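You operate a simulated robot arm through the tools that you are given. There is no shell and no other tool. Be economical: measure what you need, move in short steps, check, and stop when the job is done.

You run a simulated two-armed robot. Do the job below in one go: nothing can be reset, and whatever is moved stays where it is left.

TASK
Carry the teal pail with both arms and set it on the hopper table.
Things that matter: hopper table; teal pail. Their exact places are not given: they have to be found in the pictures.

Only the result counts: the job must be done as asked and must still hold three seconds after the hand-in. Knocking over, shifting, dropping, spilling or breaking anything else fails it.

THE ROBOT
Two 7-joint arms with two-finger parallel grippers on one trunk, on a base that drives. Base frame: it is fixed to the floor where the robot stands at the start and does not move with it; the origin is under the middle of the robot, x ahead of it, y to its left, z up. Readings come in m, degrees, newtons and seconds.
The left shoulder is at the start at [0.07, 0.133, 1.068], the right one opposite. With the tool pointing down near the work surface each hand reaches from about 0.1 to 0.5 m from the robot's upright axis, wherever it stands, measured 20 degrees to its own side. Places, roughly: hopper table [-1.5, 0.3, 0.8]. Payload 1.57 kg a hand.
Tool frame (each hand has its own): the origin (TCP) lies between the finger pads and is the grasp point; the fingertips stand 0.03 m ahead of it; z points along the fingers, y is the line along which they close. Largest opening 0.08 m; finger width 0.017, thickness 0.012; the body of the gripper, 0.04 by 0.082 m, starts 0.08 m behind the TCP.
Orientation is that of the tool frame in the base frame, as [roll, pitch, yaw] about the fixed x, y, z axes, in that order (R = Rz(yaw) Ry(pitch) Rx(roll)). With the fingers straight down and closing along the base's y, the tool's x points along the base's -x, its y along +y and its z along -z.

THE INTERFACE
- The arms move only by the tool play_rows. It takes "left_steps", "right_steps" or both (then of equal length, played together; a hand with none holds still); each is a list of rows, each an object (a shift or turn left out is 0, a gripper value left out holds the last) with "slide": the shift along the tool's x, y, z in m, a list of three; "angular": the turn, a rotation vector about the tool's x, y, z in degrees, a list of three; "claw": the gripper command, from -1 (shut) to 1 (fully open), values between in proportion. In form: [{"slide": [x, y, z], "angular": [wx, wy, wz], "claw": claw}, ...]. A call has 1 to 20 rows; each row shifts and turns the commanded pose from where the row before left it, along the tool's axes as they then stand. Each row takes 0.2 s and may step no farther than 0.05 m and 8.6 degrees from the row before; otherwise, or with a gripper value out of range, the whole call is refused. Where a pose cannot be reached the arm comes as near as it can. A force on the tool above 40 N (or 10 N above the force at the start of the call, whichever is more), or a blocked arm, ends the call early, and 0.2 s more pass. Each finger travels about 0.153 m/s and halts on what it meets, pressing with about 30 N; the grip force reading is that of the motor and also rises with nothing between the fingers. The clock runs only during rows and for 0.2 s after the last one: add rows that do not move to give the fingers time. It gives the time, the measured TCP pose, the force on the tool (base axes), the opening and the grip force at its end, in the units of the frame above (readings bear some noise), with the torque about the TCP (base axes, N m) and any sound that the robot's microphone picked up.
- Cameras (640 x 400 px; columns grow to the right, rows downward): "scene" is now at [0.1086, -0.0127, 1.2555]; the picture's right is [-0.24, -0.97, -0.00], its down [-0.89, 0.21, -0.41] and it looks along [0.40, -0.10, -0.91] (base axes); focal length 250 px, centre (320, 200). "left" rides on the left gripper at [0.072, 0.007, -0.122] in its tool frame; the picture's right is [-0.09, 1.00, 0.00], its down [-0.84, -0.08, -0.54] and it looks along [-0.54, -0.05, 0.84] (tool axes); focal length 238 px, centre (320, 200). "right" rides on the right gripper at [0.072, -0.007, -0.122] in its tool frame; the picture's right is [0.09, 1.00, 0.00], its down [-0.84, 0.08, -0.54] and it looks along [-0.54, 0.05, 0.84] (tool axes); focal length 238 px, centre (320, 200).
- capture(camera): a new picture of that camera. It takes no simulated time.
- move_column(by): slides the trunk up (or, below 0, down) by that many m; the arms and the scene camera ride with it, the base frame stays. It gives what a move gives, with no picture.
- drive_base(legs): drives the robot by 1 to 6 legs, each [ahead, left, turn to the left] in m, m and degrees, along the robot's own axes; the way and the turn of a leg run together, so that a leg with both is an arc; at most 1.5 m and 180 degrees a leg. The arms and the cameras ride along, it lands a little off, and it stops where it bumps. It gives what a move gives.
- pan_tilt(pan, tilt): turns the head with the scene camera to pan (to the left, within 86 degrees either way) and tilt (down, from -29 to 69), counted from straight ahead of the robot. It gives what a move gives.
- pixel_to_xyz(camera, pixels): for up to 12 pixels [column, row] of the newest picture of that camera ("zoom" is the newest enlarged one), the place [x, y, z] in the base frame of the surface seen there, good to about 0.002 m. It takes no simulated time.
- zoom(camera, box): a new picture of the part [left, top, right, bottom] of that camera's present view, enlarged. It takes no simulated time.
- job_done(): hands the job in; it is judged then, once.

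Keep the steps short. Do not move on a guess: measure, check each grasp and each placing, and mend mistakes. In all there are 80 turns and 78 pictures (those below and enlarged ones count). Leave the grippers open and the arms clear of the work at the hand-in unless told otherwise, and finish with a single line.

The tools are called after ">>>" by a JSON object that holds its "api" and its "payload". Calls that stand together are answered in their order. play_rows: Moves the arms, as the interface text tells. Its arguments: {"type":"object","properties":{"left_steps":{"type":"array","items":{"type":"object","properties":{"slide":{"type":"array","items":{"type":"number"}},"angular":{"type":"array","items":{"type":"number"}},"claw":{"type":"number"}}}},"right_steps":{"type":"array","items":{"type":"object","properties":{"slide":{"type":"array","items":{"type":"number"}},"angular":{"type":"array","items":{"type":"number"}},"claw":{"type":"number"}}}}},"required":[]} The other tools are called the same way: move_column (by) slides the trunk up or down; drive_base (legs) drives the base; pan_tilt (pan, tilt) turns the head that bears the scene camera; capture (camera) takes a picture; pixel_to_xyz (camera, pixels) gives the place of the surface under pixels of a picture; zoom (camera, box) takes an enlarged picture of a part of a camera's view; job_done () hands the job in.

At the start:

```text
clock: 0.0
left_ee_pos: [0.2653, 0.0433, 0.7132]
left_orientation: [176.5, 0.0, 178.9]
left_contact_force: [-0.1, 0.2, -0.5]
left_ft_torque: [0.02, -0.01, -0.02]
left_finger_gap: 0.0802
left_grasp_force: 0.1
right_ee_pos: [0.2489, -0.2146, 0.6722]
right_orientation: [180.0, 0.0, -179.9]
right_contact_force: [-0.2, -0.8, 0.2]
right_ft_torque: [0.0, -0.04, 0.0]
right_finger_gap: 0.0802
right_grasp_force: 0.0
trunk travel left (down, up): [-0.641, 0.299]
robot x, y, heading: [-0.0009, 0.0009, 0.3]
head pan, tilt: [-13.6, 65.8]
```

scene: 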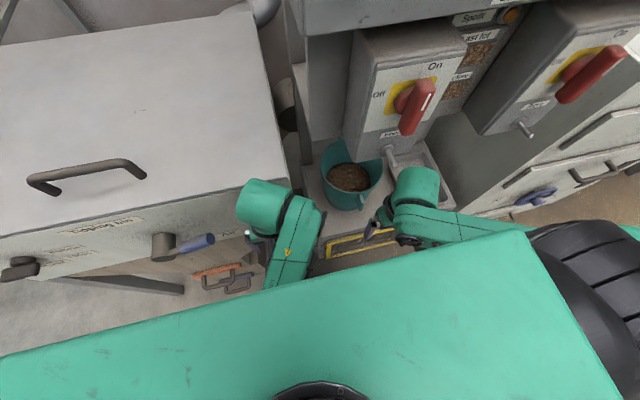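
right: 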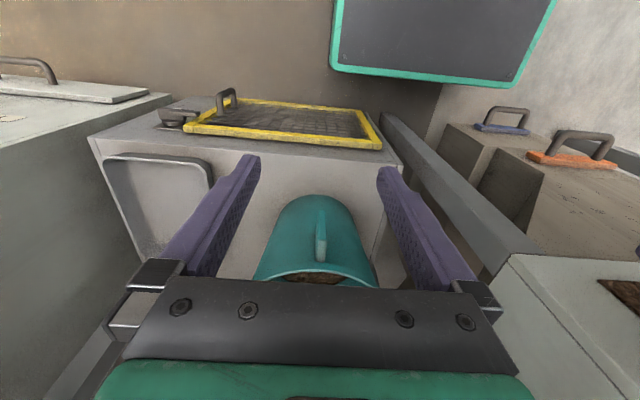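
left: 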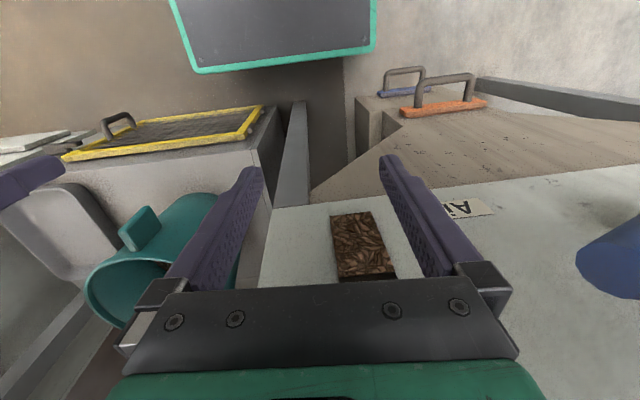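

The scene shows a teal pail at about (348,180) holding brown feed. I'll enlarge that part first.

>>> {"api": "zoom", "payload": {"camera": "scene", "box": [230, 80, 470, 270]}}

>>> {"api": "pixel_to_xyz", "payload": {"camera": "scene", "pixels": [[348, 178], [328, 155], [380, 160], [345, 208], [325, 145], [375, 185], [310, 200], [420, 175], [300, 165], [420, 100]]}}

```text
2.11 times, centred on (350, 175) of scene
```

zoom: 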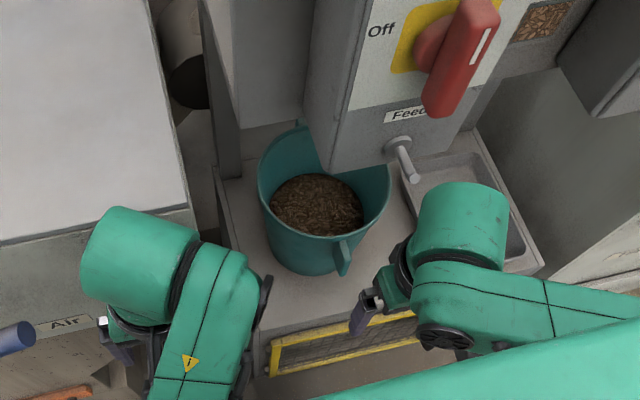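

```text
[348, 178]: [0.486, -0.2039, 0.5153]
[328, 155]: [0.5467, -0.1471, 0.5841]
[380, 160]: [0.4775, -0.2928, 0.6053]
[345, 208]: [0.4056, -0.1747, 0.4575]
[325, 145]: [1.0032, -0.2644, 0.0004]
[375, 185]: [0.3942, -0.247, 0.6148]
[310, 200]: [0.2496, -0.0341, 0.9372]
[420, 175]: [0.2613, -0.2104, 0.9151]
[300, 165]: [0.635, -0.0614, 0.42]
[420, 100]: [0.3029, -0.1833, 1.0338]
```

The pail stands on the 0.42 surface with its rim near 0.61. One tab shows at the front, so I'll look at it through the hand cameras to find the handles.

>>> {"api": "zoom", "payload": {"camera": "right", "box": [200, 150, 440, 300]}}

>>> {"api": "pixel_to_xyz", "payload": {"camera": "right", "pixels": [[321, 225], [321, 255], [265, 270], [370, 270], [290, 210], [350, 210], [320, 200], [300, 240], [345, 240], [320, 272]]}}

>>> {"api": "zoom", "payload": {"camera": "left", "box": [40, 170, 280, 340]}}

>>> {"api": "pixel_to_xyz", "payload": {"camera": "left", "pixels": [[135, 230], [150, 210], [125, 265], [190, 215], [90, 290], [145, 250], [170, 262], [108, 268]]}}

```text
2.67 times, centred on (320, 225) of right
```

zoom: 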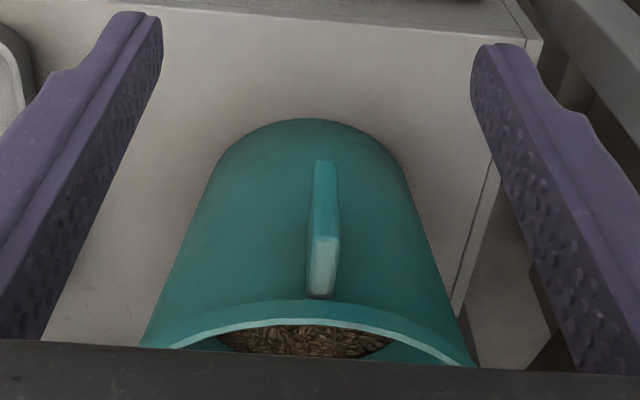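

```text
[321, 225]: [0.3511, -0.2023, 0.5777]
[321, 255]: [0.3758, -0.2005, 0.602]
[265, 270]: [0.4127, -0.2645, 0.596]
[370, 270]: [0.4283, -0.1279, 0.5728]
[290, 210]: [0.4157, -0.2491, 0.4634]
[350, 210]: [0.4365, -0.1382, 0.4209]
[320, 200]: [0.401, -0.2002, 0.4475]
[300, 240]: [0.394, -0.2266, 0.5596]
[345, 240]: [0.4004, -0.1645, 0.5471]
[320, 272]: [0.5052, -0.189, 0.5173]
```

```text
2.35 times, centred on (160, 255) of left
```

zoom: 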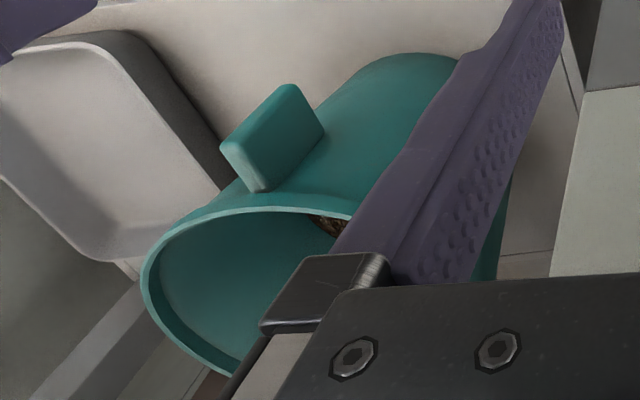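

```text
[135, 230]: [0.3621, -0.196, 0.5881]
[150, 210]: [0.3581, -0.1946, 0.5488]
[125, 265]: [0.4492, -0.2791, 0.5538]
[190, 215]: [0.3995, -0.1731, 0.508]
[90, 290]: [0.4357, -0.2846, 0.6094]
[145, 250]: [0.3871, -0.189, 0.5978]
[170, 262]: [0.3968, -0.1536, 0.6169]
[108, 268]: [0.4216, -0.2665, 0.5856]
```

The pail's axis is near (0.48,-0.20), with a rim radius of about 0.09 and a front tab at x≈0.35–0.39. Next I'll tilt the head up to see the machinery around the pail.

>>> {"api": "pan_tilt", "payload": {"pan": -10, "tilt": 35}}

>>> {"api": "capture", "payload": {"camera": "scene"}}

```text
clock: 1.0
left_ee_pos: [0.2661, 0.0428, 0.7126]
left_orientation: [176.4, -0.1, 179.0]
left_contact_force: [0.0, 0.0, -0.8]
left_ft_torque: [0.0, -0.02, 0.02]
left_finger_gap: 0.08
left_grasp_force: 0.1
right_ee_pos: [0.2508, -0.2141, 0.6717]
right_orientation: [-179.9, -0.1, 180.0]
right_contact_force: [0.0, 0.1, 0.4]
right_ft_torque: [0.01, -0.01, -0.01]
right_finger_gap: 0.0799
right_grasp_force: 0.0
trunk travel left (down, up): [-0.641, 0.299]
robot x, y, heading: [-0.0016, -0.002, 0.0]
head pan, tilt: [-10.0, 35.0]
```

```text
71 pictures are left
```

scene: 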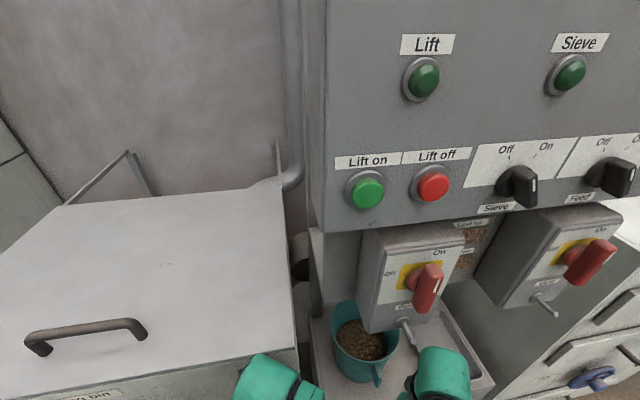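

A switch box hangs above and behind the pail, and there is a bin to the left. I'll measure the box edges and the bin.

>>> {"api": "pixel_to_xyz", "payload": {"camera": "scene", "pixels": [[362, 318], [366, 330], [430, 312], [425, 275], [430, 300], [370, 240], [460, 235], [290, 300], [297, 345], [330, 230], [500, 300], [404, 330]]}}

>>> {"api": "zoom", "payload": {"camera": "scene", "box": [270, 200, 530, 400]}}

>>> {"api": "pixel_to_xyz", "payload": {"camera": "zoom", "pixels": [[155, 250], [152, 262], [305, 360], [240, 325], [130, 300], [150, 390], [260, 440], [450, 390], [535, 420], [320, 380], [310, 310], [350, 350]]}}

```text
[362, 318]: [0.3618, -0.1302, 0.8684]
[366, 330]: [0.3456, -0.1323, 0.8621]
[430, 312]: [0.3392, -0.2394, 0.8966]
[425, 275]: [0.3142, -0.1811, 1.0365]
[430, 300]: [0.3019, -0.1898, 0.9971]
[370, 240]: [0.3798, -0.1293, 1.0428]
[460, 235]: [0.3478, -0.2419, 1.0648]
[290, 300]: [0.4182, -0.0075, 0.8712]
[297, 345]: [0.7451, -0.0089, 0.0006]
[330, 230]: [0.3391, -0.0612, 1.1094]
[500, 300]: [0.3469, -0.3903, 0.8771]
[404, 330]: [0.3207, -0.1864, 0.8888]
```

```text
2.00 times, centred on (400, 300) of scene
```

zoom: 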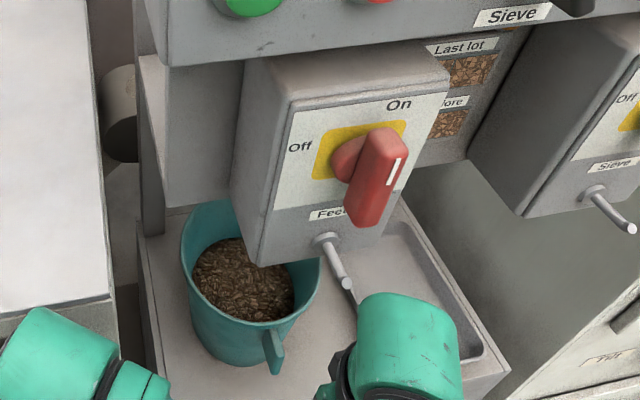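

```text
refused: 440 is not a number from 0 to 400
```

The box underside is at z≈0.86, with y from -0.13 to -0.24 and a front near x 0.34, so it overhangs the pail. Straight-down hands won't fit, so the tools will have to slant forward. I'll measure the table, rim and surroundings.

>>> {"api": "pixel_to_xyz", "payload": {"camera": "zoom", "pixels": [[183, 230], [318, 280], [190, 285], [262, 324], [155, 245], [150, 330], [180, 388], [430, 310], [430, 260], [495, 370], [345, 290], [375, 285]]}}

>>> {"api": "pan_tilt", "payload": {"pan": 0, "tilt": 69}}

>>> {"api": "capture", "payload": {"camera": "scene"}}

>>> {"api": "pixel_to_xyz", "payload": {"camera": "scene", "pixels": [[40, 255], [200, 230], [150, 290], [340, 240], [380, 235], [500, 180], [560, 210], [280, 180], [270, 100], [230, 300], [600, 150], [60, 330]]}}

```text
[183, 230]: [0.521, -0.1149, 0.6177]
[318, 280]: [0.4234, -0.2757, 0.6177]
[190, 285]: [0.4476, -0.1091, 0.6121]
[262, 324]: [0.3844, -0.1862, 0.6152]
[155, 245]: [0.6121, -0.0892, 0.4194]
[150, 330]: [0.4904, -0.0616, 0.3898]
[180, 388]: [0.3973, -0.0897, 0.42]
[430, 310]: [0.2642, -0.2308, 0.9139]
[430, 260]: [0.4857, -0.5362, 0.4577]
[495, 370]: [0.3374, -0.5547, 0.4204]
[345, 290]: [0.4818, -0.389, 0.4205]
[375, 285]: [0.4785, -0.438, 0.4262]
```

```text
clock: 1.9
left_ee_pos: [0.2657, 0.0439, 0.7116]
left_orientation: [176.5, 0.0, 179.0]
left_contact_force: [0.2, -0.1, 0.0]
left_ft_torque: [0.0, 0.03, -0.02]
left_finger_gap: 0.08
left_grasp_force: 0.1
right_ee_pos: [0.2498, -0.2145, 0.6718]
right_orientation: [-179.9, 0.0, -179.9]
right_contact_force: [-0.3, -1.1, -0.2]
right_ft_torque: [0.01, 0.0, -0.03]
right_finger_gap: 0.0799
right_grasp_force: 0.1
trunk travel left (down, up): [-0.641, 0.299]
robot x, y, heading: [0.0005, 0.0009, -0.1]
head pan, tilt: [0.0, 68.8]
```

```text
69 pictures are left
```

scene: 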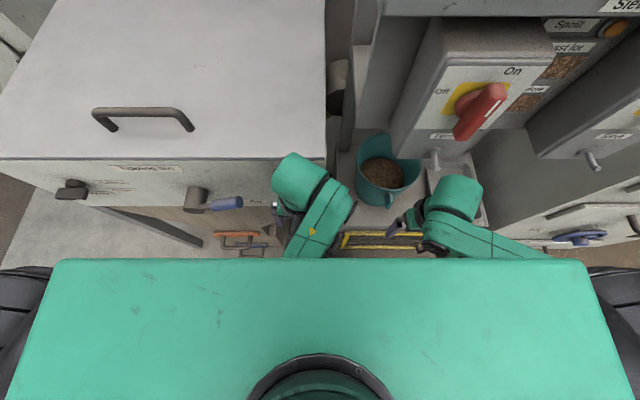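

```text
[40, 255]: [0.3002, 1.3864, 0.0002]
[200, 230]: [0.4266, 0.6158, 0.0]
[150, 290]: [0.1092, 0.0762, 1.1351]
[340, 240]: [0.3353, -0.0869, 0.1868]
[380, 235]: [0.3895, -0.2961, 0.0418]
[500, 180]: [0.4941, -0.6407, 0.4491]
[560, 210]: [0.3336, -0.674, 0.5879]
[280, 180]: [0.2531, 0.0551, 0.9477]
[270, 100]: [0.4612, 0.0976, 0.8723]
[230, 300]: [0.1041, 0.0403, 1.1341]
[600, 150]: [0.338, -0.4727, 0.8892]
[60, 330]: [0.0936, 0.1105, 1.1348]
```

The pail centre is about (0.481,-0.198), radius 0.095, rim z 0.617, and the surface is at 0.42. Before planning the drive, I'll look left and right.

>>> {"api": "pan_tilt", "payload": {"pan": 86, "tilt": 25}}

>>> {"api": "capture", "payload": {"camera": "scene"}}

>>> {"api": "pan_tilt", "payload": {"pan": -86, "tilt": 25}}

>>> {"api": "capture", "payload": {"camera": "scene"}}

```text
clock: 3.5
left_ee_pos: [0.2665, 0.0438, 0.7109]
left_orientation: [176.6, 0.0, 178.9]
left_contact_force: [0.4, 0.3, 0.3]
left_ft_torque: [-0.01, 0.03, 0.04]
left_finger_gap: 0.08
left_grasp_force: 0.0
right_ee_pos: [0.2501, -0.2143, 0.6709]
right_orientation: [-179.9, 0.0, -179.9]
right_contact_force: [0.7, 0.4, 0.5]
right_ft_torque: [0.03, 0.01, 0.02]
right_finger_gap: 0.08
right_grasp_force: 0.0
trunk travel left (down, up): [-0.641, 0.299]
robot x, y, heading: [-0.0036, -0.003, 0.2]
head pan, tilt: [85.9, 25.0]
```

```text
68 pictures are left
```

scene: 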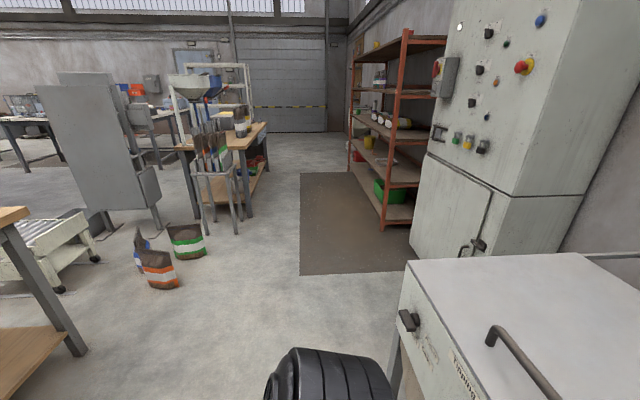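

```text
clock: 6.2
left_ee_pos: [0.2661, 0.0435, 0.7114]
left_orientation: [176.5, 0.0, 178.9]
left_contact_force: [-0.5, -0.9, 0.5]
left_ft_torque: [-0.01, -0.01, 0.03]
left_finger_gap: 0.0802
left_grasp_force: 0.0
right_ee_pos: [0.2497, -0.2145, 0.6719]
right_orientation: [179.9, 0.1, -180.0]
right_contact_force: [-0.1, -0.1, 0.5]
right_ft_torque: [-0.01, -0.02, 0.0]
right_finger_gap: 0.0801
right_grasp_force: 0.0
trunk travel left (down, up): [-0.641, 0.299]
robot x, y, heading: [-0.0028, 0.0, -0.1]
head pan, tilt: [-85.9, 25.0]
```

```text
67 pictures are left
```

scene: 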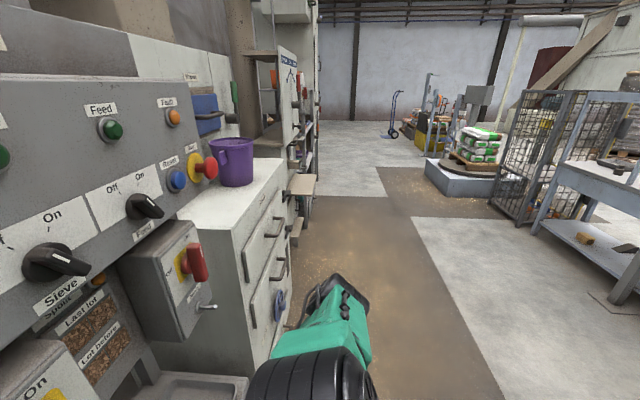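

There is open floor to the right, and my right elbow sticks out. I'll check its extent against the cabinet fronts, and check the table leg on the left.

>>> {"api": "pixel_to_xyz", "payload": {"camera": "scene", "pixels": [[335, 285], [275, 355], [365, 310], [370, 360], [285, 250], [208, 306], [282, 310], [300, 190], [185, 340]]}}

```text
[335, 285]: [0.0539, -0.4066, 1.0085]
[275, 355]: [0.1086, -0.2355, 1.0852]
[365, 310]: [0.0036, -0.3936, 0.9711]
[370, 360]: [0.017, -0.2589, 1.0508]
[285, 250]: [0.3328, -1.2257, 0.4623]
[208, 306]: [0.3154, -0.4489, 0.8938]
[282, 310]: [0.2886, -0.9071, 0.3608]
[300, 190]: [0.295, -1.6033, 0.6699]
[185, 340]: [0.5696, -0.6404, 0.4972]
```

The elbow clears the cabinets. Next I'll back off 0.2 m, shift right 0.2 m so the pail is centred, and turn the head back to the pail.

>>> {"api": "drive_base", "payload": {"legs": [[-0.2, 0, 0], [0, -0.2, 0]]}}

>>> {"api": "pan_tilt", "payload": {"pan": 0, "tilt": 45}}

>>> {"api": "move_column", "payload": {"by": -0.15}}

>>> {"api": "capture", "payload": {"camera": "scene"}}

```text
clock: 9.0
left_ee_pos: [0.0689, -0.1631, 0.7118]
left_orientation: [176.5, -0.1, 179.2]
left_contact_force: [0.2, -0.4, 1.0]
left_ft_torque: [0.01, -0.03, -0.01]
left_finger_gap: 0.0802
left_grasp_force: 0.0
right_ee_pos: [0.055, -0.4211, 0.6714]
right_orientation: [179.9, 0.0, -179.7]
right_contact_force: [0.3, 0.0, 1.1]
right_ft_torque: [0.05, 0.02, 0.0]
right_finger_gap: 0.0801
right_grasp_force: 0.0
trunk travel left (down, up): [-0.641, 0.299]
robot x, y, heading: [-0.1998, -0.2073, 0.4]
head pan, tilt: [-85.9, 25.0]
```

```text
clock: 10.6
left_ee_pos: [0.0688, -0.163, 0.7109]
left_orientation: [176.5, 0.0, 179.2]
left_contact_force: [-1.1, 0.1, 0.0]
left_ft_torque: [0.01, -0.03, 0.01]
left_finger_gap: 0.0799
left_grasp_force: 0.1
right_ee_pos: [0.0557, -0.4207, 0.6709]
right_orientation: [-179.9, 0.0, -179.6]
right_contact_force: [0.3, 0.4, 0.2]
right_ft_torque: [-0.02, 0.02, 0.0]
right_finger_gap: 0.0798
right_grasp_force: 0.0
trunk travel left (down, up): [-0.641, 0.299]
robot x, y, heading: [-0.1935, -0.2095, 0.1]
head pan, tilt: [0.0, 45.0]
```

```text
clock: 12.3
left_ee_pos: [0.0684, -0.1628, 0.5629]
left_orientation: [176.5, 0.0, 179.3]
left_contact_force: [0.8, 0.6, 0.5]
left_ft_torque: [-0.05, 0.01, 0.01]
left_finger_gap: 0.0803
left_grasp_force: 0.0
right_ee_pos: [0.0555, -0.4226, 0.5218]
right_orientation: [180.0, 0.0, -179.6]
right_contact_force: [-0.2, 0.2, -0.4]
right_ft_torque: [0.0, 0.02, -0.01]
right_finger_gap: 0.0799
right_grasp_force: 0.1
trunk travel left (down, up): [-0.491, 0.449]
robot x, y, heading: [-0.1912, -0.2048, 0.2]
head pan, tilt: [0.0, 45.0]
```

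```text
66 pictures are left
```

scene: 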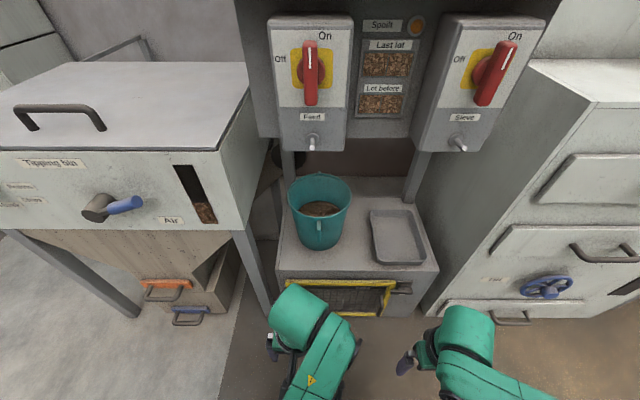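

Clear view of the pail and its surroundings. I'll zoom in and measure the rim carefully.

>>> {"api": "zoom", "payload": {"camera": "scene", "box": [250, 120, 442, 260]}}

>>> {"api": "pixel_to_xyz", "payload": {"camera": "scene", "pixels": [[288, 190], [351, 188], [320, 216], [320, 174], [290, 135], [345, 140], [285, 165], [408, 200], [320, 210], [330, 210], [312, 143], [185, 200]]}}

```text
2.86 times, centred on (346, 190) of scene
```

zoom: 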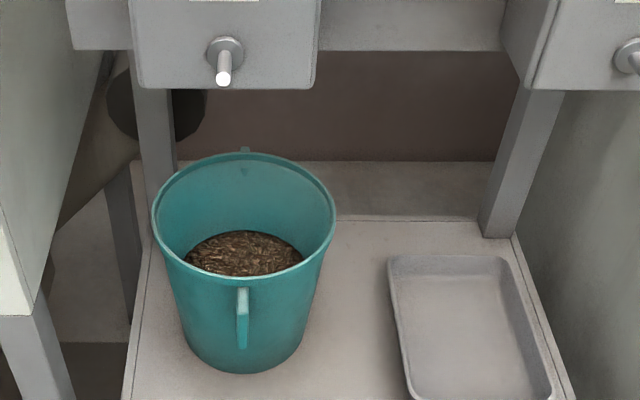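

```text
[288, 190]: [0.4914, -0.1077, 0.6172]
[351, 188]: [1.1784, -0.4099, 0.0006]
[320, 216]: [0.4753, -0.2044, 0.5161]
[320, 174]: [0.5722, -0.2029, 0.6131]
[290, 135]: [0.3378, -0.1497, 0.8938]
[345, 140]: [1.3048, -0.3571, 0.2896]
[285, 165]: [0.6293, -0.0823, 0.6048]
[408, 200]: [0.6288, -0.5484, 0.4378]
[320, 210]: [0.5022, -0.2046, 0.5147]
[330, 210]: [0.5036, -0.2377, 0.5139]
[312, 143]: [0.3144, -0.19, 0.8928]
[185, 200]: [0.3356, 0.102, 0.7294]
```

>>> {"api": "pixel_to_xyz", "payload": {"camera": "zoom", "pixels": [[155, 218], [158, 235], [330, 235], [333, 220], [243, 277], [200, 270], [290, 270], [243, 156], [152, 100], [243, 296], [175, 300], [310, 300]]}}

```text
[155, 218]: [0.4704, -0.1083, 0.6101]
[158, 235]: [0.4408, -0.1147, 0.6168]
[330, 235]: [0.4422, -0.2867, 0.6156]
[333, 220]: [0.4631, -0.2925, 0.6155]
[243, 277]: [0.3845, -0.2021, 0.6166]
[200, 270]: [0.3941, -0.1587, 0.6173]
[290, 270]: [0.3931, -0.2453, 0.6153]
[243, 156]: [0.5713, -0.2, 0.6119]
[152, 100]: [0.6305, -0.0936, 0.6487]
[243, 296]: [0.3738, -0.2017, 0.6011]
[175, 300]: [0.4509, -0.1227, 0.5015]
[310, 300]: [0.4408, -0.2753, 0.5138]
```

The rim is centred at (0.479,-0.200), r≈0.095, z 0.616, and there is a matching rear tab. I'll grip the left and right rim walls with the tools pitched about 52° forward to stay clear of the box. First the hands go forward and up, still short of the table.

>>> {"api": "play_rows", "payload": {"left_steps": [{"slide": [-0.026, 0.009, -0.017], "claw": 1}, {"slide": [-0.026, 0.009, -0.017]}, {"slide": [-0.026, 0.009, -0.017]}, {"slide": [-0.026, 0.009, -0.017]}, {"slide": [-0.026, 0.009, -0.017]}, {"slide": [-0.026, 0.009, -0.017]}, {"angular": [0, -7.43, 0]}, {"angular": [0, -7.43, 0]}, {"angular": [0, -7.43, 0]}], "right_steps": [{"slide": [-0.028, 0.021, -0.024], "claw": 1}, {"slide": [-0.028, 0.021, -0.024]}, {"slide": [-0.028, 0.021, -0.024]}, {"slide": [-0.028, 0.021, -0.024]}, {"slide": [-0.028, 0.021, -0.024]}, {"slide": [-0.028, 0.021, -0.024]}, {"angular": [0, -7.43, 0]}, {"angular": [0, -7.43, 0]}, {"angular": [0, -7.43, 0]}]}}

>>> {"api": "capture", "payload": {"camera": "scene"}}

```text
clock: 12.8
left_ee_pos: [0.0914, -0.0914, 0.5551]
left_orientation: [164.0, -1.2, 175.5]
left_contact_force: [0.2, -0.5, -0.4]
left_ft_torque: [0.01, 0.01, -0.01]
left_finger_gap: 0.08
left_grasp_force: 0.1
left hand out of reach, approached as far as the arm can: row 2
right_ee_pos: [0.0933, -0.3952, 0.5504]
right_orientation: [-180.0, 0.0, -179.6]
right_contact_force: [0.6, -0.5, 0.0]
right_ft_torque: [0.04, 0.0, 0.04]
right_finger_gap: 0.0801
right_grasp_force: 0.1
trunk travel left (down, up): [-0.491, 0.449]
robot x, y, heading: [-0.1899, -0.2118, 0.4]
head pan, tilt: [0.0, 45.0]
stopped in row 2 (left hand): the arm was blocked; the commanded pose is now the measured one
```

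```text
64 pictures are left
```

scene: 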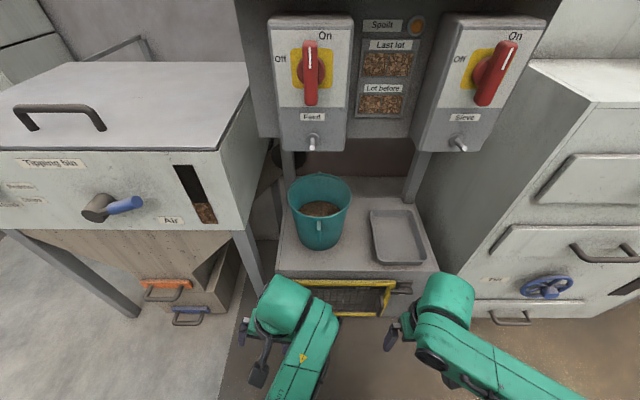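

The left arm reached a limit: lifting with the hand pointing straight down folds it too far. I'll level the left hand again and pitch both hands while swinging them forward, which keeps the wrists low.

>>> {"api": "play_rows", "payload": {"left_steps": [{"angular": [6, 0, 0]}, {"angular": [6, 0, 0]}, {"slide": [-0.026, 0, 0], "angular": [0, -7.43, 0]}, {"slide": [-0.026, 0, 0], "angular": [0, -7.43, 0]}], "right_steps": [{}, {}, {"slide": [-0.026, 0.01, 0], "angular": [0, -7.43, 0]}, {"slide": [-0.026, 0.01, 0], "angular": [0, -7.43, 0]}]}}

```text
clock: 13.8
left_ee_pos: [0.1449, -0.0973, 0.5583]
left_orientation: [176.1, 13.6, 174.6]
left_contact_force: [0.0, 0.7, 0.3]
left_ft_torque: [-0.01, -0.03, -0.03]
left_finger_gap: 0.0797
left_grasp_force: 0.2
right_ee_pos: [0.1461, -0.3754, 0.5538]
right_orientation: [180.0, 15.0, -179.6]
right_contact_force: [0.8, 0.1, 0.3]
right_ft_torque: [-0.02, 0.0, 0.03]
right_finger_gap: 0.08
right_grasp_force: 0.1
trunk travel left (down, up): [-0.491, 0.449]
robot x, y, heading: [-0.1957, -0.2066, 0.3]
head pan, tilt: [0.0, 45.0]
```

That works. Five more pitch rows, straightening the left yaw a little as well.

>>> {"api": "play_rows", "payload": {"left_steps": [{"slide": [-0.02, 0, 0], "angular": [0, -7.43, -1]}, {"slide": [-0.02, 0, 0], "angular": [0, -7.43, -1]}, {"slide": [-0.02, 0, 0], "angular": [0, -7.43, -1]}, {"slide": [-0.02, 0, 0], "angular": [0, -7.43, -1]}, {"slide": [-0.02, 0, 0], "angular": [0, -7.43, -1]}], "right_steps": [{"slide": [-0.02, 0.01, 0], "angular": [0, -7.43, 0]}, {"slide": [-0.02, 0.01, 0], "angular": [0, -7.43, 0]}, {"slide": [-0.02, 0.01, 0], "angular": [0, -7.43, 0]}, {"slide": [-0.02, 0.01, 0], "angular": [0, -7.43, 0]}, {"slide": [-0.02, 0.01, 0], "angular": [0, -7.43, 0]}]}}

>>> {"api": "capture", "payload": {"camera": "scene"}}

```text
clock: 15.0
left_ee_pos: [0.229, -0.1017, 0.6054]
left_orientation: [177.9, 51.2, 178.0]
left_contact_force: [-0.9, 0.4, -0.2]
left_ft_torque: [-0.03, -0.01, 0.04]
left_finger_gap: 0.0798
left_grasp_force: 0.1
right_ee_pos: [0.2292, -0.3227, 0.6047]
right_orientation: [180.0, 52.2, -179.6]
right_contact_force: [0.3, 0.7, 0.1]
right_ft_torque: [-0.03, -0.01, 0.0]
right_finger_gap: 0.0801
right_grasp_force: 0.0
trunk travel left (down, up): [-0.491, 0.449]
robot x, y, heading: [-0.194, -0.209, 0.2]
head pan, tilt: [0.0, 45.0]
```

```text
63 pictures are left
```

scene: 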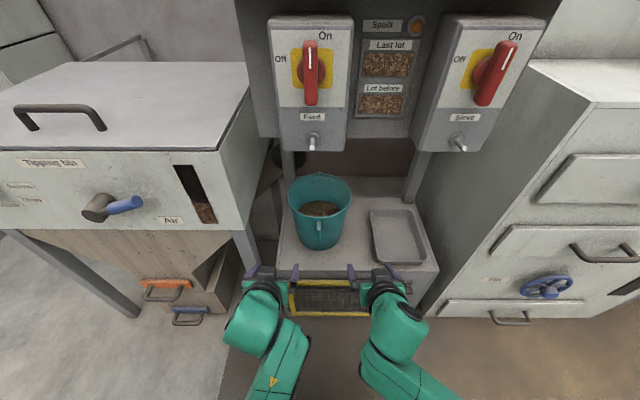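

Both hands are pitched 52° at z≈0.605. I'll raise the trunk 0.09 m and drive ahead 0.15 m so they hover just above and in front of the rim. First I'll check how far the lever and knobs stick out.

>>> {"api": "pixel_to_xyz", "payload": {"camera": "scene", "pixels": [[140, 202], [100, 207], [312, 148], [460, 147], [250, 325], [410, 310], [240, 135], [325, 95]]}}

>>> {"api": "move_column", "payload": {"by": 0.09}}

>>> {"api": "drive_base", "payload": {"legs": [[0.14, 0, 0]]}}

>>> {"api": "capture", "payload": {"camera": "scene"}}

```text
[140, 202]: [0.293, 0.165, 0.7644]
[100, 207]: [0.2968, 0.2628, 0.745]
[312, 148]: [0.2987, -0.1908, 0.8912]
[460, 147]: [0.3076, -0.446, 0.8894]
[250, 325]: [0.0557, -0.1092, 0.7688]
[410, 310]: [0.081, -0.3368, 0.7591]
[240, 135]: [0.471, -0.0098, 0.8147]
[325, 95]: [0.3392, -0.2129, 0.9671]
```

```text
clock: 16.3
left_ee_pos: [0.2307, -0.1024, 0.6953]
left_orientation: [177.8, 51.0, 178.0]
left_contact_force: [0.6, -0.4, -0.4]
left_ft_torque: [0.0, -0.01, 0.01]
left_finger_gap: 0.0799
left_grasp_force: 0.0
right_ee_pos: [0.2304, -0.3233, 0.6939]
right_orientation: [-180.0, 52.1, -179.8]
right_contact_force: [0.5, 0.4, -0.7]
right_ft_torque: [-0.03, -0.01, 0.0]
right_finger_gap: 0.08
right_grasp_force: 0.1
trunk travel left (down, up): [-0.581, 0.359]
robot x, y, heading: [-0.1931, -0.2079, 0.1]
head pan, tilt: [0.0, 45.0]
```

```text
clock: 17.6
left_ee_pos: [0.3656, -0.1028, 0.6949]
left_orientation: [177.8, 50.9, 177.8]
left_contact_force: [0.5, 0.2, -0.4]
left_ft_torque: [0.01, 0.01, 0.01]
left_finger_gap: 0.0798
left_grasp_force: 0.0
right_ee_pos: [0.3658, -0.3236, 0.6939]
right_orientation: [-180.0, 52.0, -179.9]
right_contact_force: [0.3, -0.1, 0.1]
right_ft_torque: [0.01, 0.0, -0.01]
right_finger_gap: 0.0798
right_grasp_force: 0.1
trunk travel left (down, up): [-0.581, 0.359]
robot x, y, heading: [-0.0576, -0.2082, 0.0]
head pan, tilt: [0.0, 45.0]
```

```text
62 pictures are left
```

scene: 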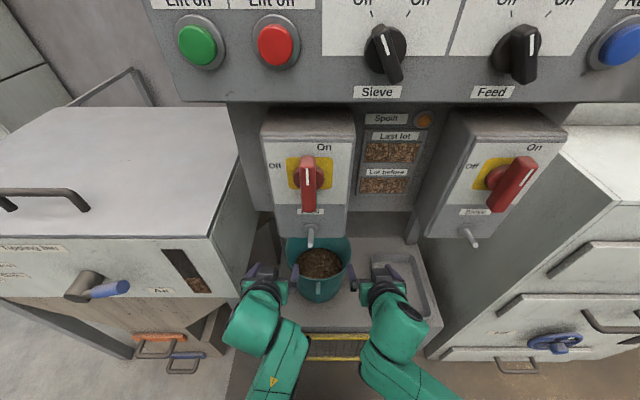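

The hands sit about 0.15 m from the grip points along their own axes. I'll lean each one 5° inward to match the pail's taper, align in y and advance to just short of the rim.

>>> {"api": "play_rows", "payload": {"left_steps": [{"slide": [0.002, 0.006, 0.0], "angular": [5, 0, 0]}, {"slide": [0.002, 0, 0.02]}, {"slide": [0.001, 0, 0.02]}, {}], "right_steps": [{"slide": [0.002, 0.018, 0.0], "angular": [-5, 0, 0]}, {"slide": [0.002, 0, 0.02]}, {"slide": [0.001, 0, 0.02]}, {}]}}

>>> {"api": "capture", "payload": {"camera": "left"}}

>>> {"api": "capture", "payload": {"camera": "right"}}

>>> {"api": "zoom", "payload": {"camera": "scene", "box": [220, 200, 440, 350]}}

```text
clock: 18.6
left_ee_pos: [0.3933, -0.1021, 0.6657]
left_orientation: [-177.1, 51.0, 177.7]
left_contact_force: [0.5, -0.9, 0.2]
left_ft_torque: [0.04, 0.01, -0.02]
left_finger_gap: 0.0798
left_grasp_force: 0.0
right_ee_pos: [0.3913, -0.3017, 0.6646]
right_orientation: [175.0, 52.0, -179.9]
right_contact_force: [-0.2, -0.5, -0.3]
right_ft_torque: [0.06, 0.01, 0.02]
right_finger_gap: 0.0802
right_grasp_force: 0.1
trunk travel left (down, up): [-0.581, 0.359]
robot x, y, heading: [-0.0599, -0.2081, 0.2]
head pan, tilt: [0.0, 45.0]
```

```text
61 pictures are left
```

left: 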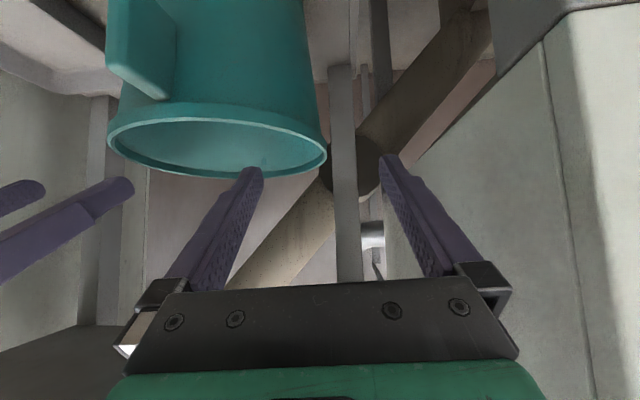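

```text
60 pictures are left
```

right: 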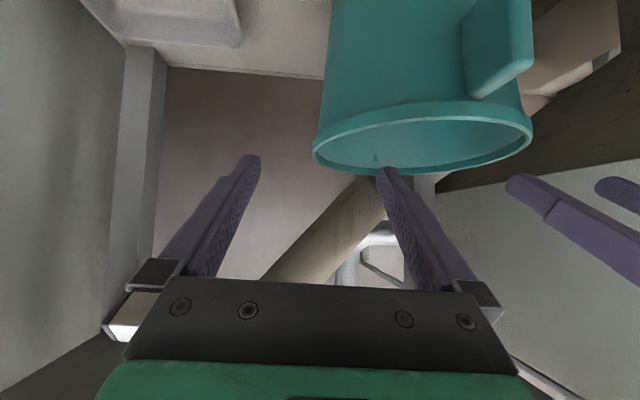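

```text
2.67 times, centred on (330, 275) of scene
```

zoom: 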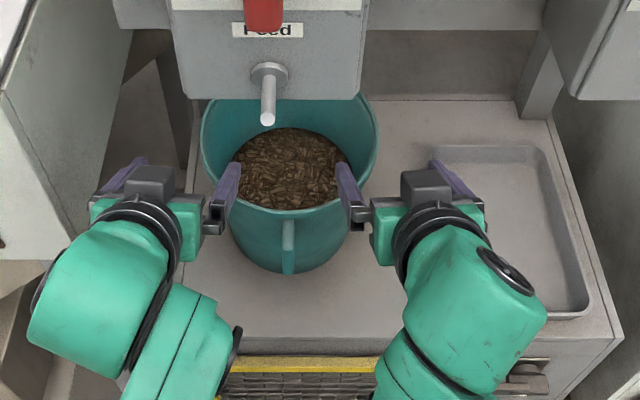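

The rim's edge falls between the fingers on both sides. I'll insert along the tool axes about 0.108 m, with a small y correction.

>>> {"api": "play_rows", "payload": {"left_steps": [{"slide": [0, 0.0025, 0.018]}, {"slide": [0, 0.0025, 0.018]}, {"slide": [0, 0, 0.018]}, {"slide": [0, 0, 0.018]}, {"slide": [0, 0, 0.018]}, {"slide": [0, 0, 0.016]}, {}], "right_steps": [{"slide": [0, -0.001, 0.018]}, {"slide": [0, -0.001, 0.018]}, {"slide": [0, 0, 0.018]}, {"slide": [0, 0, 0.018]}, {"slide": [0, 0, 0.018]}, {"slide": [0, 0, 0.016]}, {}]}}

>>> {"api": "zoom", "payload": {"camera": "scene", "box": [220, 200, 440, 350]}}

>>> {"api": "capture", "payload": {"camera": "left"}}

>>> {"api": "capture", "payload": {"camera": "right"}}

```text
clock: 20.2
left_ee_pos: [0.4762, -0.1028, 0.5985]
left_orientation: [-177.1, 50.9, 177.8]
left_contact_force: [0.1, -0.5, -0.1]
left_ft_torque: [-0.02, -0.01, -0.02]
left_finger_gap: 0.08
left_grasp_force: 0.1
right_ee_pos: [0.4765, -0.2956, 0.6001]
right_orientation: [175.1, 52.2, -179.9]
right_contact_force: [0.1, 0.8, -0.1]
right_ft_torque: [0.0, -0.01, 0.0]
right_finger_gap: 0.08
right_grasp_force: 0.1
trunk travel left (down, up): [-0.581, 0.359]
robot x, y, heading: [-0.0584, -0.2077, 0.0]
head pan, tilt: [0.0, 45.0]
```

```text
2.67 times, centred on (330, 275) of scene
```

zoom: 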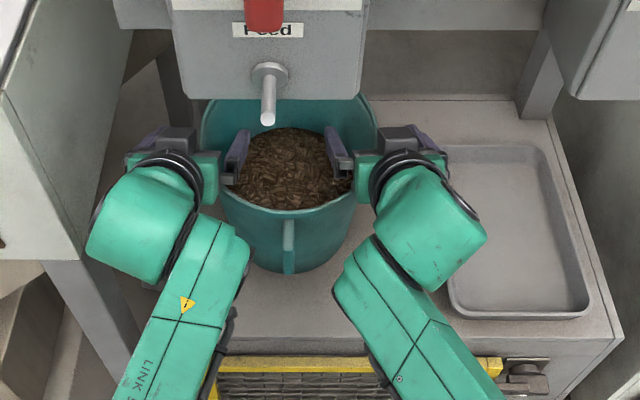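

```text
57 pictures are left
```

left: 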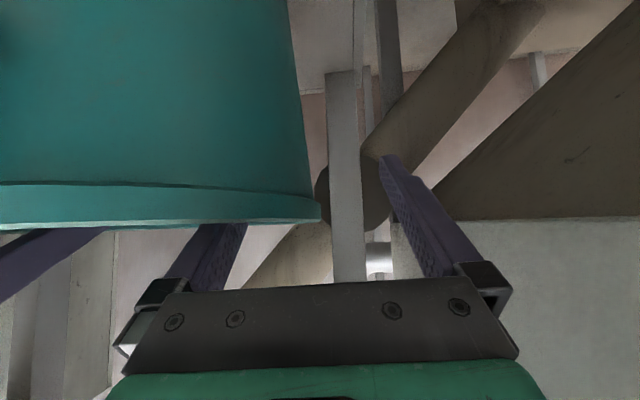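

```text
56 pictures are left
```

right: 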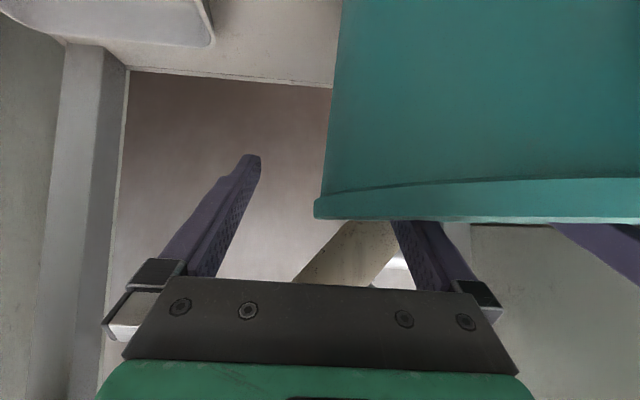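

The inner fingers are inside the rim and the outer fingers outside on both sides. Closing both grippers.

>>> {"api": "play_rows", "payload": {"left_steps": [{"claw": 0.3}, {"claw": -0.3}, {"claw": -1}, {}, {}], "right_steps": [{"claw": 0.3}, {"claw": -0.3}, {"claw": -1}, {}, {}]}}

>>> {"api": "zoom", "payload": {"camera": "scene", "box": [220, 200, 440, 350]}}

```text
clock: 21.0
left_ee_pos: [0.4758, -0.1142, 0.6041]
left_orientation: [-175.6, 51.7, 178.5]
left_contact_force: [1.5, -2.6, 6.2]
left_ft_torque: [-0.3, 1.13, 0.73]
left_finger_gap: 0.0173
left_grasp_force: 29.6
right_ee_pos: [0.4781, -0.2852, 0.6062]
right_orientation: [173.3, 52.9, 179.5]
right_contact_force: [-4.2, 0.0, 5.9]
right_ft_torque: [0.31, 0.54, 0.01]
right_finger_gap: 0.0154
right_grasp_force: 30.0
trunk travel left (down, up): [-0.581, 0.359]
robot x, y, heading: [-0.058, -0.2063, 0.2]
head pan, tilt: [0.0, 45.0]
stopped in row 4 (left hand): the force on the tool passed its limit (the readings are from after the stop); the commanded pose is now the measured one
```

```text
2.67 times, centred on (330, 275) of scene
```

zoom: 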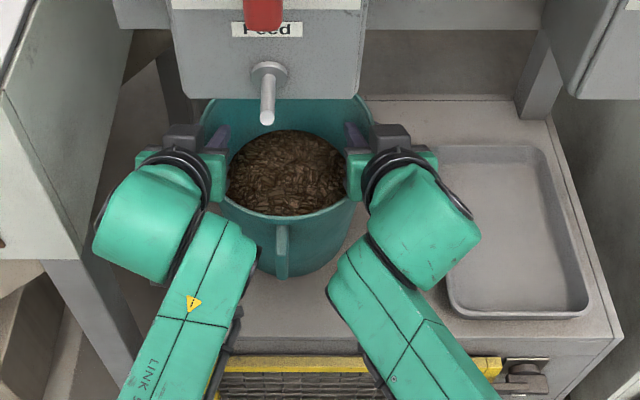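

Both are gripping: gaps 17 and 15 mm at 30 N, small residual forces. I'll test the lift by raising the trunk 0.02 m.

>>> {"api": "move_column", "payload": {"by": 0.02}}

>>> {"api": "zoom", "payload": {"camera": "scene", "box": [220, 200, 440, 350]}}

```text
clock: 21.6
left_ee_pos: [0.4786, -0.1131, 0.6214]
left_orientation: [-175.8, 51.5, 178.0]
left_contact_force: [6.4, -4.9, -3.6]
left_ft_torque: [-0.03, 0.11, 1.13]
left_finger_gap: 0.0173
left_grasp_force: 30.4
right_ee_pos: [0.4793, -0.2853, 0.6235]
right_orientation: [173.3, 52.7, 179.7]
right_contact_force: [-6.0, 5.4, -1.2]
right_ft_torque: [0.37, -0.07, -0.1]
right_finger_gap: 0.015
right_grasp_force: 30.2
trunk travel left (down, up): [-0.601, 0.339]
robot x, y, heading: [-0.0587, -0.2101, 0.3]
head pan, tilt: [0.0, 45.0]
```

```text
2.67 times, centred on (330, 275) of scene
```

zoom: 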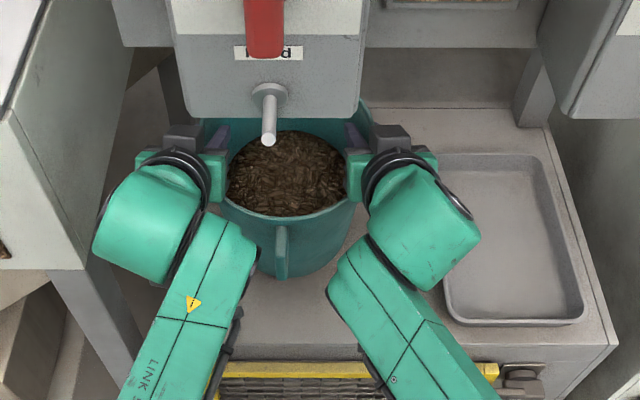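

The load changed from +12 to -5 N. I'll lift a bit more and check the pail's base height.

>>> {"api": "move_column", "payload": {"by": 0.02}}

>>> {"api": "capture", "payload": {"camera": "scene"}}

>>> {"api": "pixel_to_xyz", "payload": {"camera": "scene", "pixels": [[316, 282], [318, 296], [317, 302], [310, 277], [318, 306], [335, 255], [310, 265], [322, 278]]}}

```text
clock: 22.3
left_ee_pos: [0.4777, -0.1133, 0.6421]
left_orientation: [-175.7, 51.5, 178.0]
left_contact_force: [6.6, -7.7, -3.5]
left_ft_torque: [0.01, 0.01, 1.14]
left_finger_gap: 0.0171
left_grasp_force: 29.7
right_ee_pos: [0.4786, -0.2849, 0.6441]
right_orientation: [173.4, 52.7, 179.7]
right_contact_force: [-6.3, 7.2, 0.0]
right_ft_torque: [0.36, 0.0, 0.01]
right_finger_gap: 0.0153
right_grasp_force: 30.4
trunk travel left (down, up): [-0.621, 0.319]
robot x, y, heading: [-0.061, -0.2088, 0.1]
head pan, tilt: [0.0, 45.0]
```

```text
53 pictures are left
```

scene: 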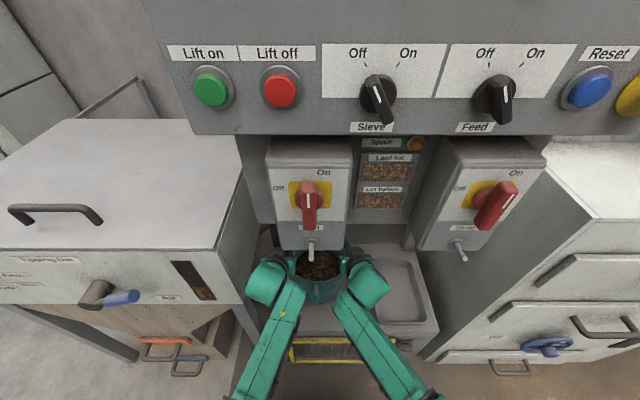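

```text
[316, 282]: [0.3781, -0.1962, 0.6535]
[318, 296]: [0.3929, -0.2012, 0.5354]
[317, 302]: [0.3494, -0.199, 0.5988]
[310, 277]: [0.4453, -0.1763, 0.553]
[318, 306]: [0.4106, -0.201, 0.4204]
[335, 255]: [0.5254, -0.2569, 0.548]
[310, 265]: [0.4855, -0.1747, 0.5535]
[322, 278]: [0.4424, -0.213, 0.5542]
```

The feed level rose from 0.515 to 0.554, so the pail is up 0.04 m and level. Now I'll drive straight back out from under the box.

>>> {"api": "drive_base", "payload": {"legs": [[-0.2, 0, 0], [-0.2, 0, 0]]}}

>>> {"api": "capture", "payload": {"camera": "scene"}}

>>> {"api": "pan_tilt", "payload": {"pan": 86, "tilt": 30}}

>>> {"api": "capture", "payload": {"camera": "scene"}}

```text
clock: 25.1
left_ee_pos: [0.0679, -0.1146, 0.6421]
left_orientation: [-175.8, 51.6, 178.1]
left_contact_force: [8.2, -12.1, -4.5]
left_ft_torque: [-0.02, 0.14, 1.1]
left_finger_gap: 0.0173
left_grasp_force: 29.8
right_ee_pos: [0.0694, -0.287, 0.646]
right_orientation: [173.4, 52.8, 179.7]
right_contact_force: [-8.0, 13.0, 0.8]
right_ft_torque: [0.46, -0.16, 0.35]
right_finger_gap: 0.0155
right_grasp_force: 30.6
trunk travel left (down, up): [-0.621, 0.319]
robot x, y, heading: [-0.4693, -0.2098, -0.2]
head pan, tilt: [0.0, 45.0]
```

```text
52 pictures are left
```

scene: 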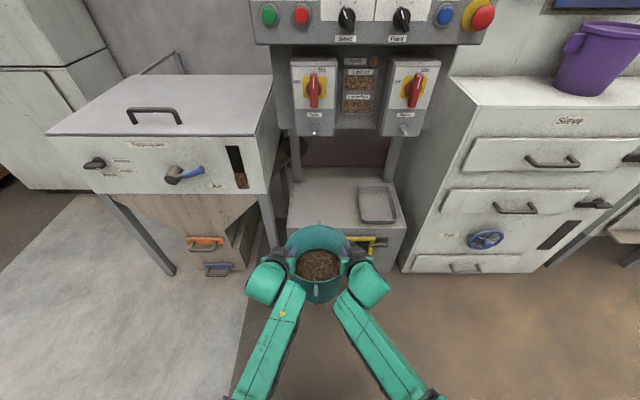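

```text
clock: 26.8
left_ee_pos: [0.0683, -0.1146, 0.6428]
left_orientation: [-175.8, 51.6, 178.0]
left_contact_force: [9.0, 0.6, -4.5]
left_ft_torque: [-0.11, 0.03, 0.95]
left_finger_gap: 0.0169
left_grasp_force: 29.8
right_ee_pos: [0.069, -0.2886, 0.6436]
right_orientation: [173.4, 52.7, 179.7]
right_contact_force: [-8.7, -0.2, 0.6]
right_ft_torque: [0.52, -0.06, 0.5]
right_finger_gap: 0.0151
right_grasp_force: 29.9
trunk travel left (down, up): [-0.621, 0.319]
robot x, y, heading: [-0.4672, -0.2105, 0.1]
head pan, tilt: [85.9, 30.0]
```

```text
51 pictures are left
```

scene: 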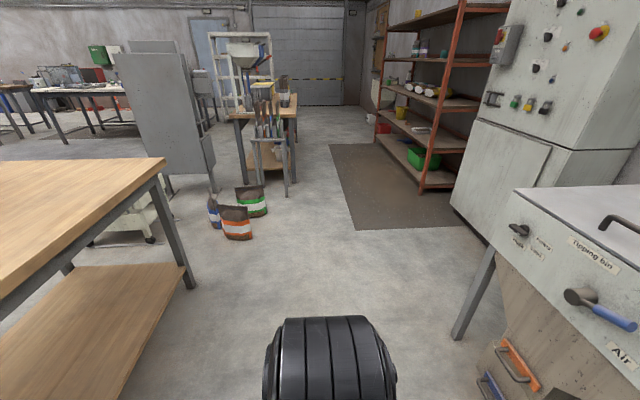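

The pail is out and the grip is steady. A wooden-top table lies to my left-rear, possibly the hopper table, so I'll measure its corner and edges.

>>> {"api": "pixel_to_xyz", "payload": {"camera": "scene", "pixels": [[160, 160], [10, 265], [100, 210], [100, 175], [20, 170], [15, 230], [190, 285], [100, 395], [60, 165]]}}

>>> {"api": "pan_tilt", "payload": {"pan": -86, "tilt": 30}}

>>> {"api": "capture", "payload": {"camera": "scene"}}

```text
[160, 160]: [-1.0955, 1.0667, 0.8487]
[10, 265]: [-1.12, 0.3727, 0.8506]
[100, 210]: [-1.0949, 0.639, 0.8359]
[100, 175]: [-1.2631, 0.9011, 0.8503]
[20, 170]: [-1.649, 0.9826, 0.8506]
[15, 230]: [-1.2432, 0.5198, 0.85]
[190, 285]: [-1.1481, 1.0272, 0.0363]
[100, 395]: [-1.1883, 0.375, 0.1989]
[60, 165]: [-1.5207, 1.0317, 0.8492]
```

```text
clock: 29.4
left_ee_pos: [0.0676, -0.1144, 0.6414]
left_orientation: [-175.9, 51.5, 178.1]
left_contact_force: [9.5, 0.8, -4.0]
left_ft_torque: [-0.15, 0.15, 0.92]
left_finger_gap: 0.0169
left_grasp_force: 30.2
right_ee_pos: [0.0686, -0.2868, 0.6446]
right_orientation: [173.4, 52.6, 179.6]
right_contact_force: [-8.9, -1.2, 0.5]
right_ft_torque: [0.57, -0.14, 0.68]
right_finger_gap: 0.0153
right_grasp_force: 29.9
trunk travel left (down, up): [-0.621, 0.319]
robot x, y, heading: [-0.4693, -0.2097, 0.2]
head pan, tilt: [-85.9, 30.0]
```

```text
50 pictures are left
```

scene: 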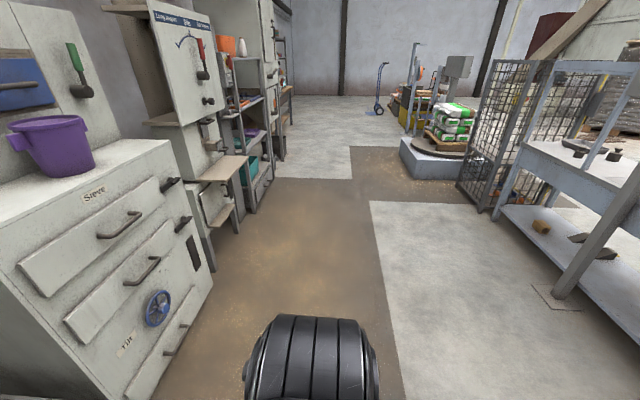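

The table's near edge is at x≈-1.095 with its top at z 0.850, matching the hopper table's rough place. I'll turn left 90° with the pail in small legs, then look.

>>> {"api": "drive_base", "payload": {"legs": [[0, 0, 30], [0, 0, 30], [0, 0, 30]]}}

>>> {"api": "pan_tilt", "payload": {"pan": 70, "tilt": 25}}

>>> {"api": "capture", "payload": {"camera": "scene"}}

```text
clock: 34.2
left_ee_pos: [-0.5773, 0.3263, 0.6433]
left_orientation: [-175.8, 51.6, -90.4]
left_contact_force: [-3.5, 6.0, -3.4]
left_ft_torque: [-0.11, -0.19, 0.88]
left_finger_gap: 0.0169
left_grasp_force: 30.3
right_ee_pos: [-0.4042, 0.3305, 0.6444]
right_orientation: [173.5, 52.7, -88.8]
right_contact_force: [2.6, -6.3, -0.4]
right_ft_torque: [0.06, 0.44, 0.25]
right_finger_gap: 0.0153
right_grasp_force: 29.8
trunk travel left (down, up): [-0.621, 0.319]
robot x, y, heading: [-0.471, -0.2077, 91.6]
head pan, tilt: [-85.9, 30.0]
```

```text
clock: 36.6
left_ee_pos: [-0.5777, 0.3257, 0.643]
left_orientation: [-175.8, 51.7, -90.5]
left_contact_force: [-1.2, 8.1, -3.4]
left_ft_torque: [-0.05, -0.16, 0.94]
left_finger_gap: 0.0168
left_grasp_force: 30.1
right_ee_pos: [-0.4038, 0.3311, 0.6442]
right_orientation: [173.3, 52.7, -88.8]
right_contact_force: [2.1, -8.4, -0.6]
right_ft_torque: [-0.02, 0.44, 0.38]
right_finger_gap: 0.0153
right_grasp_force: 30.1
trunk travel left (down, up): [-0.621, 0.319]
robot x, y, heading: [-0.4693, -0.2031, 91.6]
head pan, tilt: [70.0, 25.0]
```

```text
49 pictures are left
```

scene: 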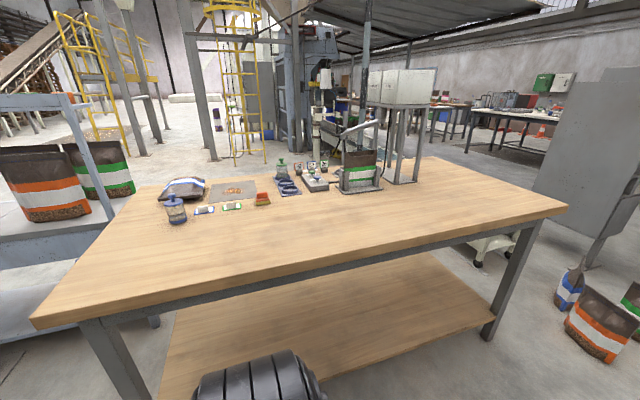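

This wooden bench matches the given place and its front half is empty. I'll measure the edges and the items on it.

>>> {"api": "pixel_to_xyz", "payload": {"camera": "scene", "pixels": [[40, 315], [560, 208], [130, 190], [430, 160], [170, 222], [263, 205], [320, 188], [360, 190], [400, 180], [300, 270], [300, 240], [230, 212]]}}

>>> {"api": "zoom", "payload": {"camera": "scene", "box": [130, 60, 450, 260]}}

```text
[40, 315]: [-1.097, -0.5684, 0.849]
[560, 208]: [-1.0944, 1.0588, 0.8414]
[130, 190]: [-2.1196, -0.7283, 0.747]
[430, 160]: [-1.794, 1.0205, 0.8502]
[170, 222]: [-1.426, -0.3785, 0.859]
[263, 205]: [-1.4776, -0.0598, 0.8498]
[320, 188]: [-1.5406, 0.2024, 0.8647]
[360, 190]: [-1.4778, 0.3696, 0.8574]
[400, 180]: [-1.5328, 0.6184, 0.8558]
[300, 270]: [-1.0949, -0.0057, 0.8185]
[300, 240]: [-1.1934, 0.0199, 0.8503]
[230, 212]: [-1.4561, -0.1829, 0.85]
```

```text
2.00 times, centred on (290, 160) of scene
```

zoom: 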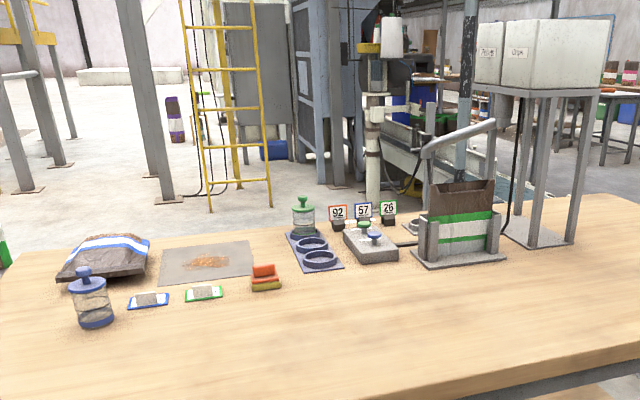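

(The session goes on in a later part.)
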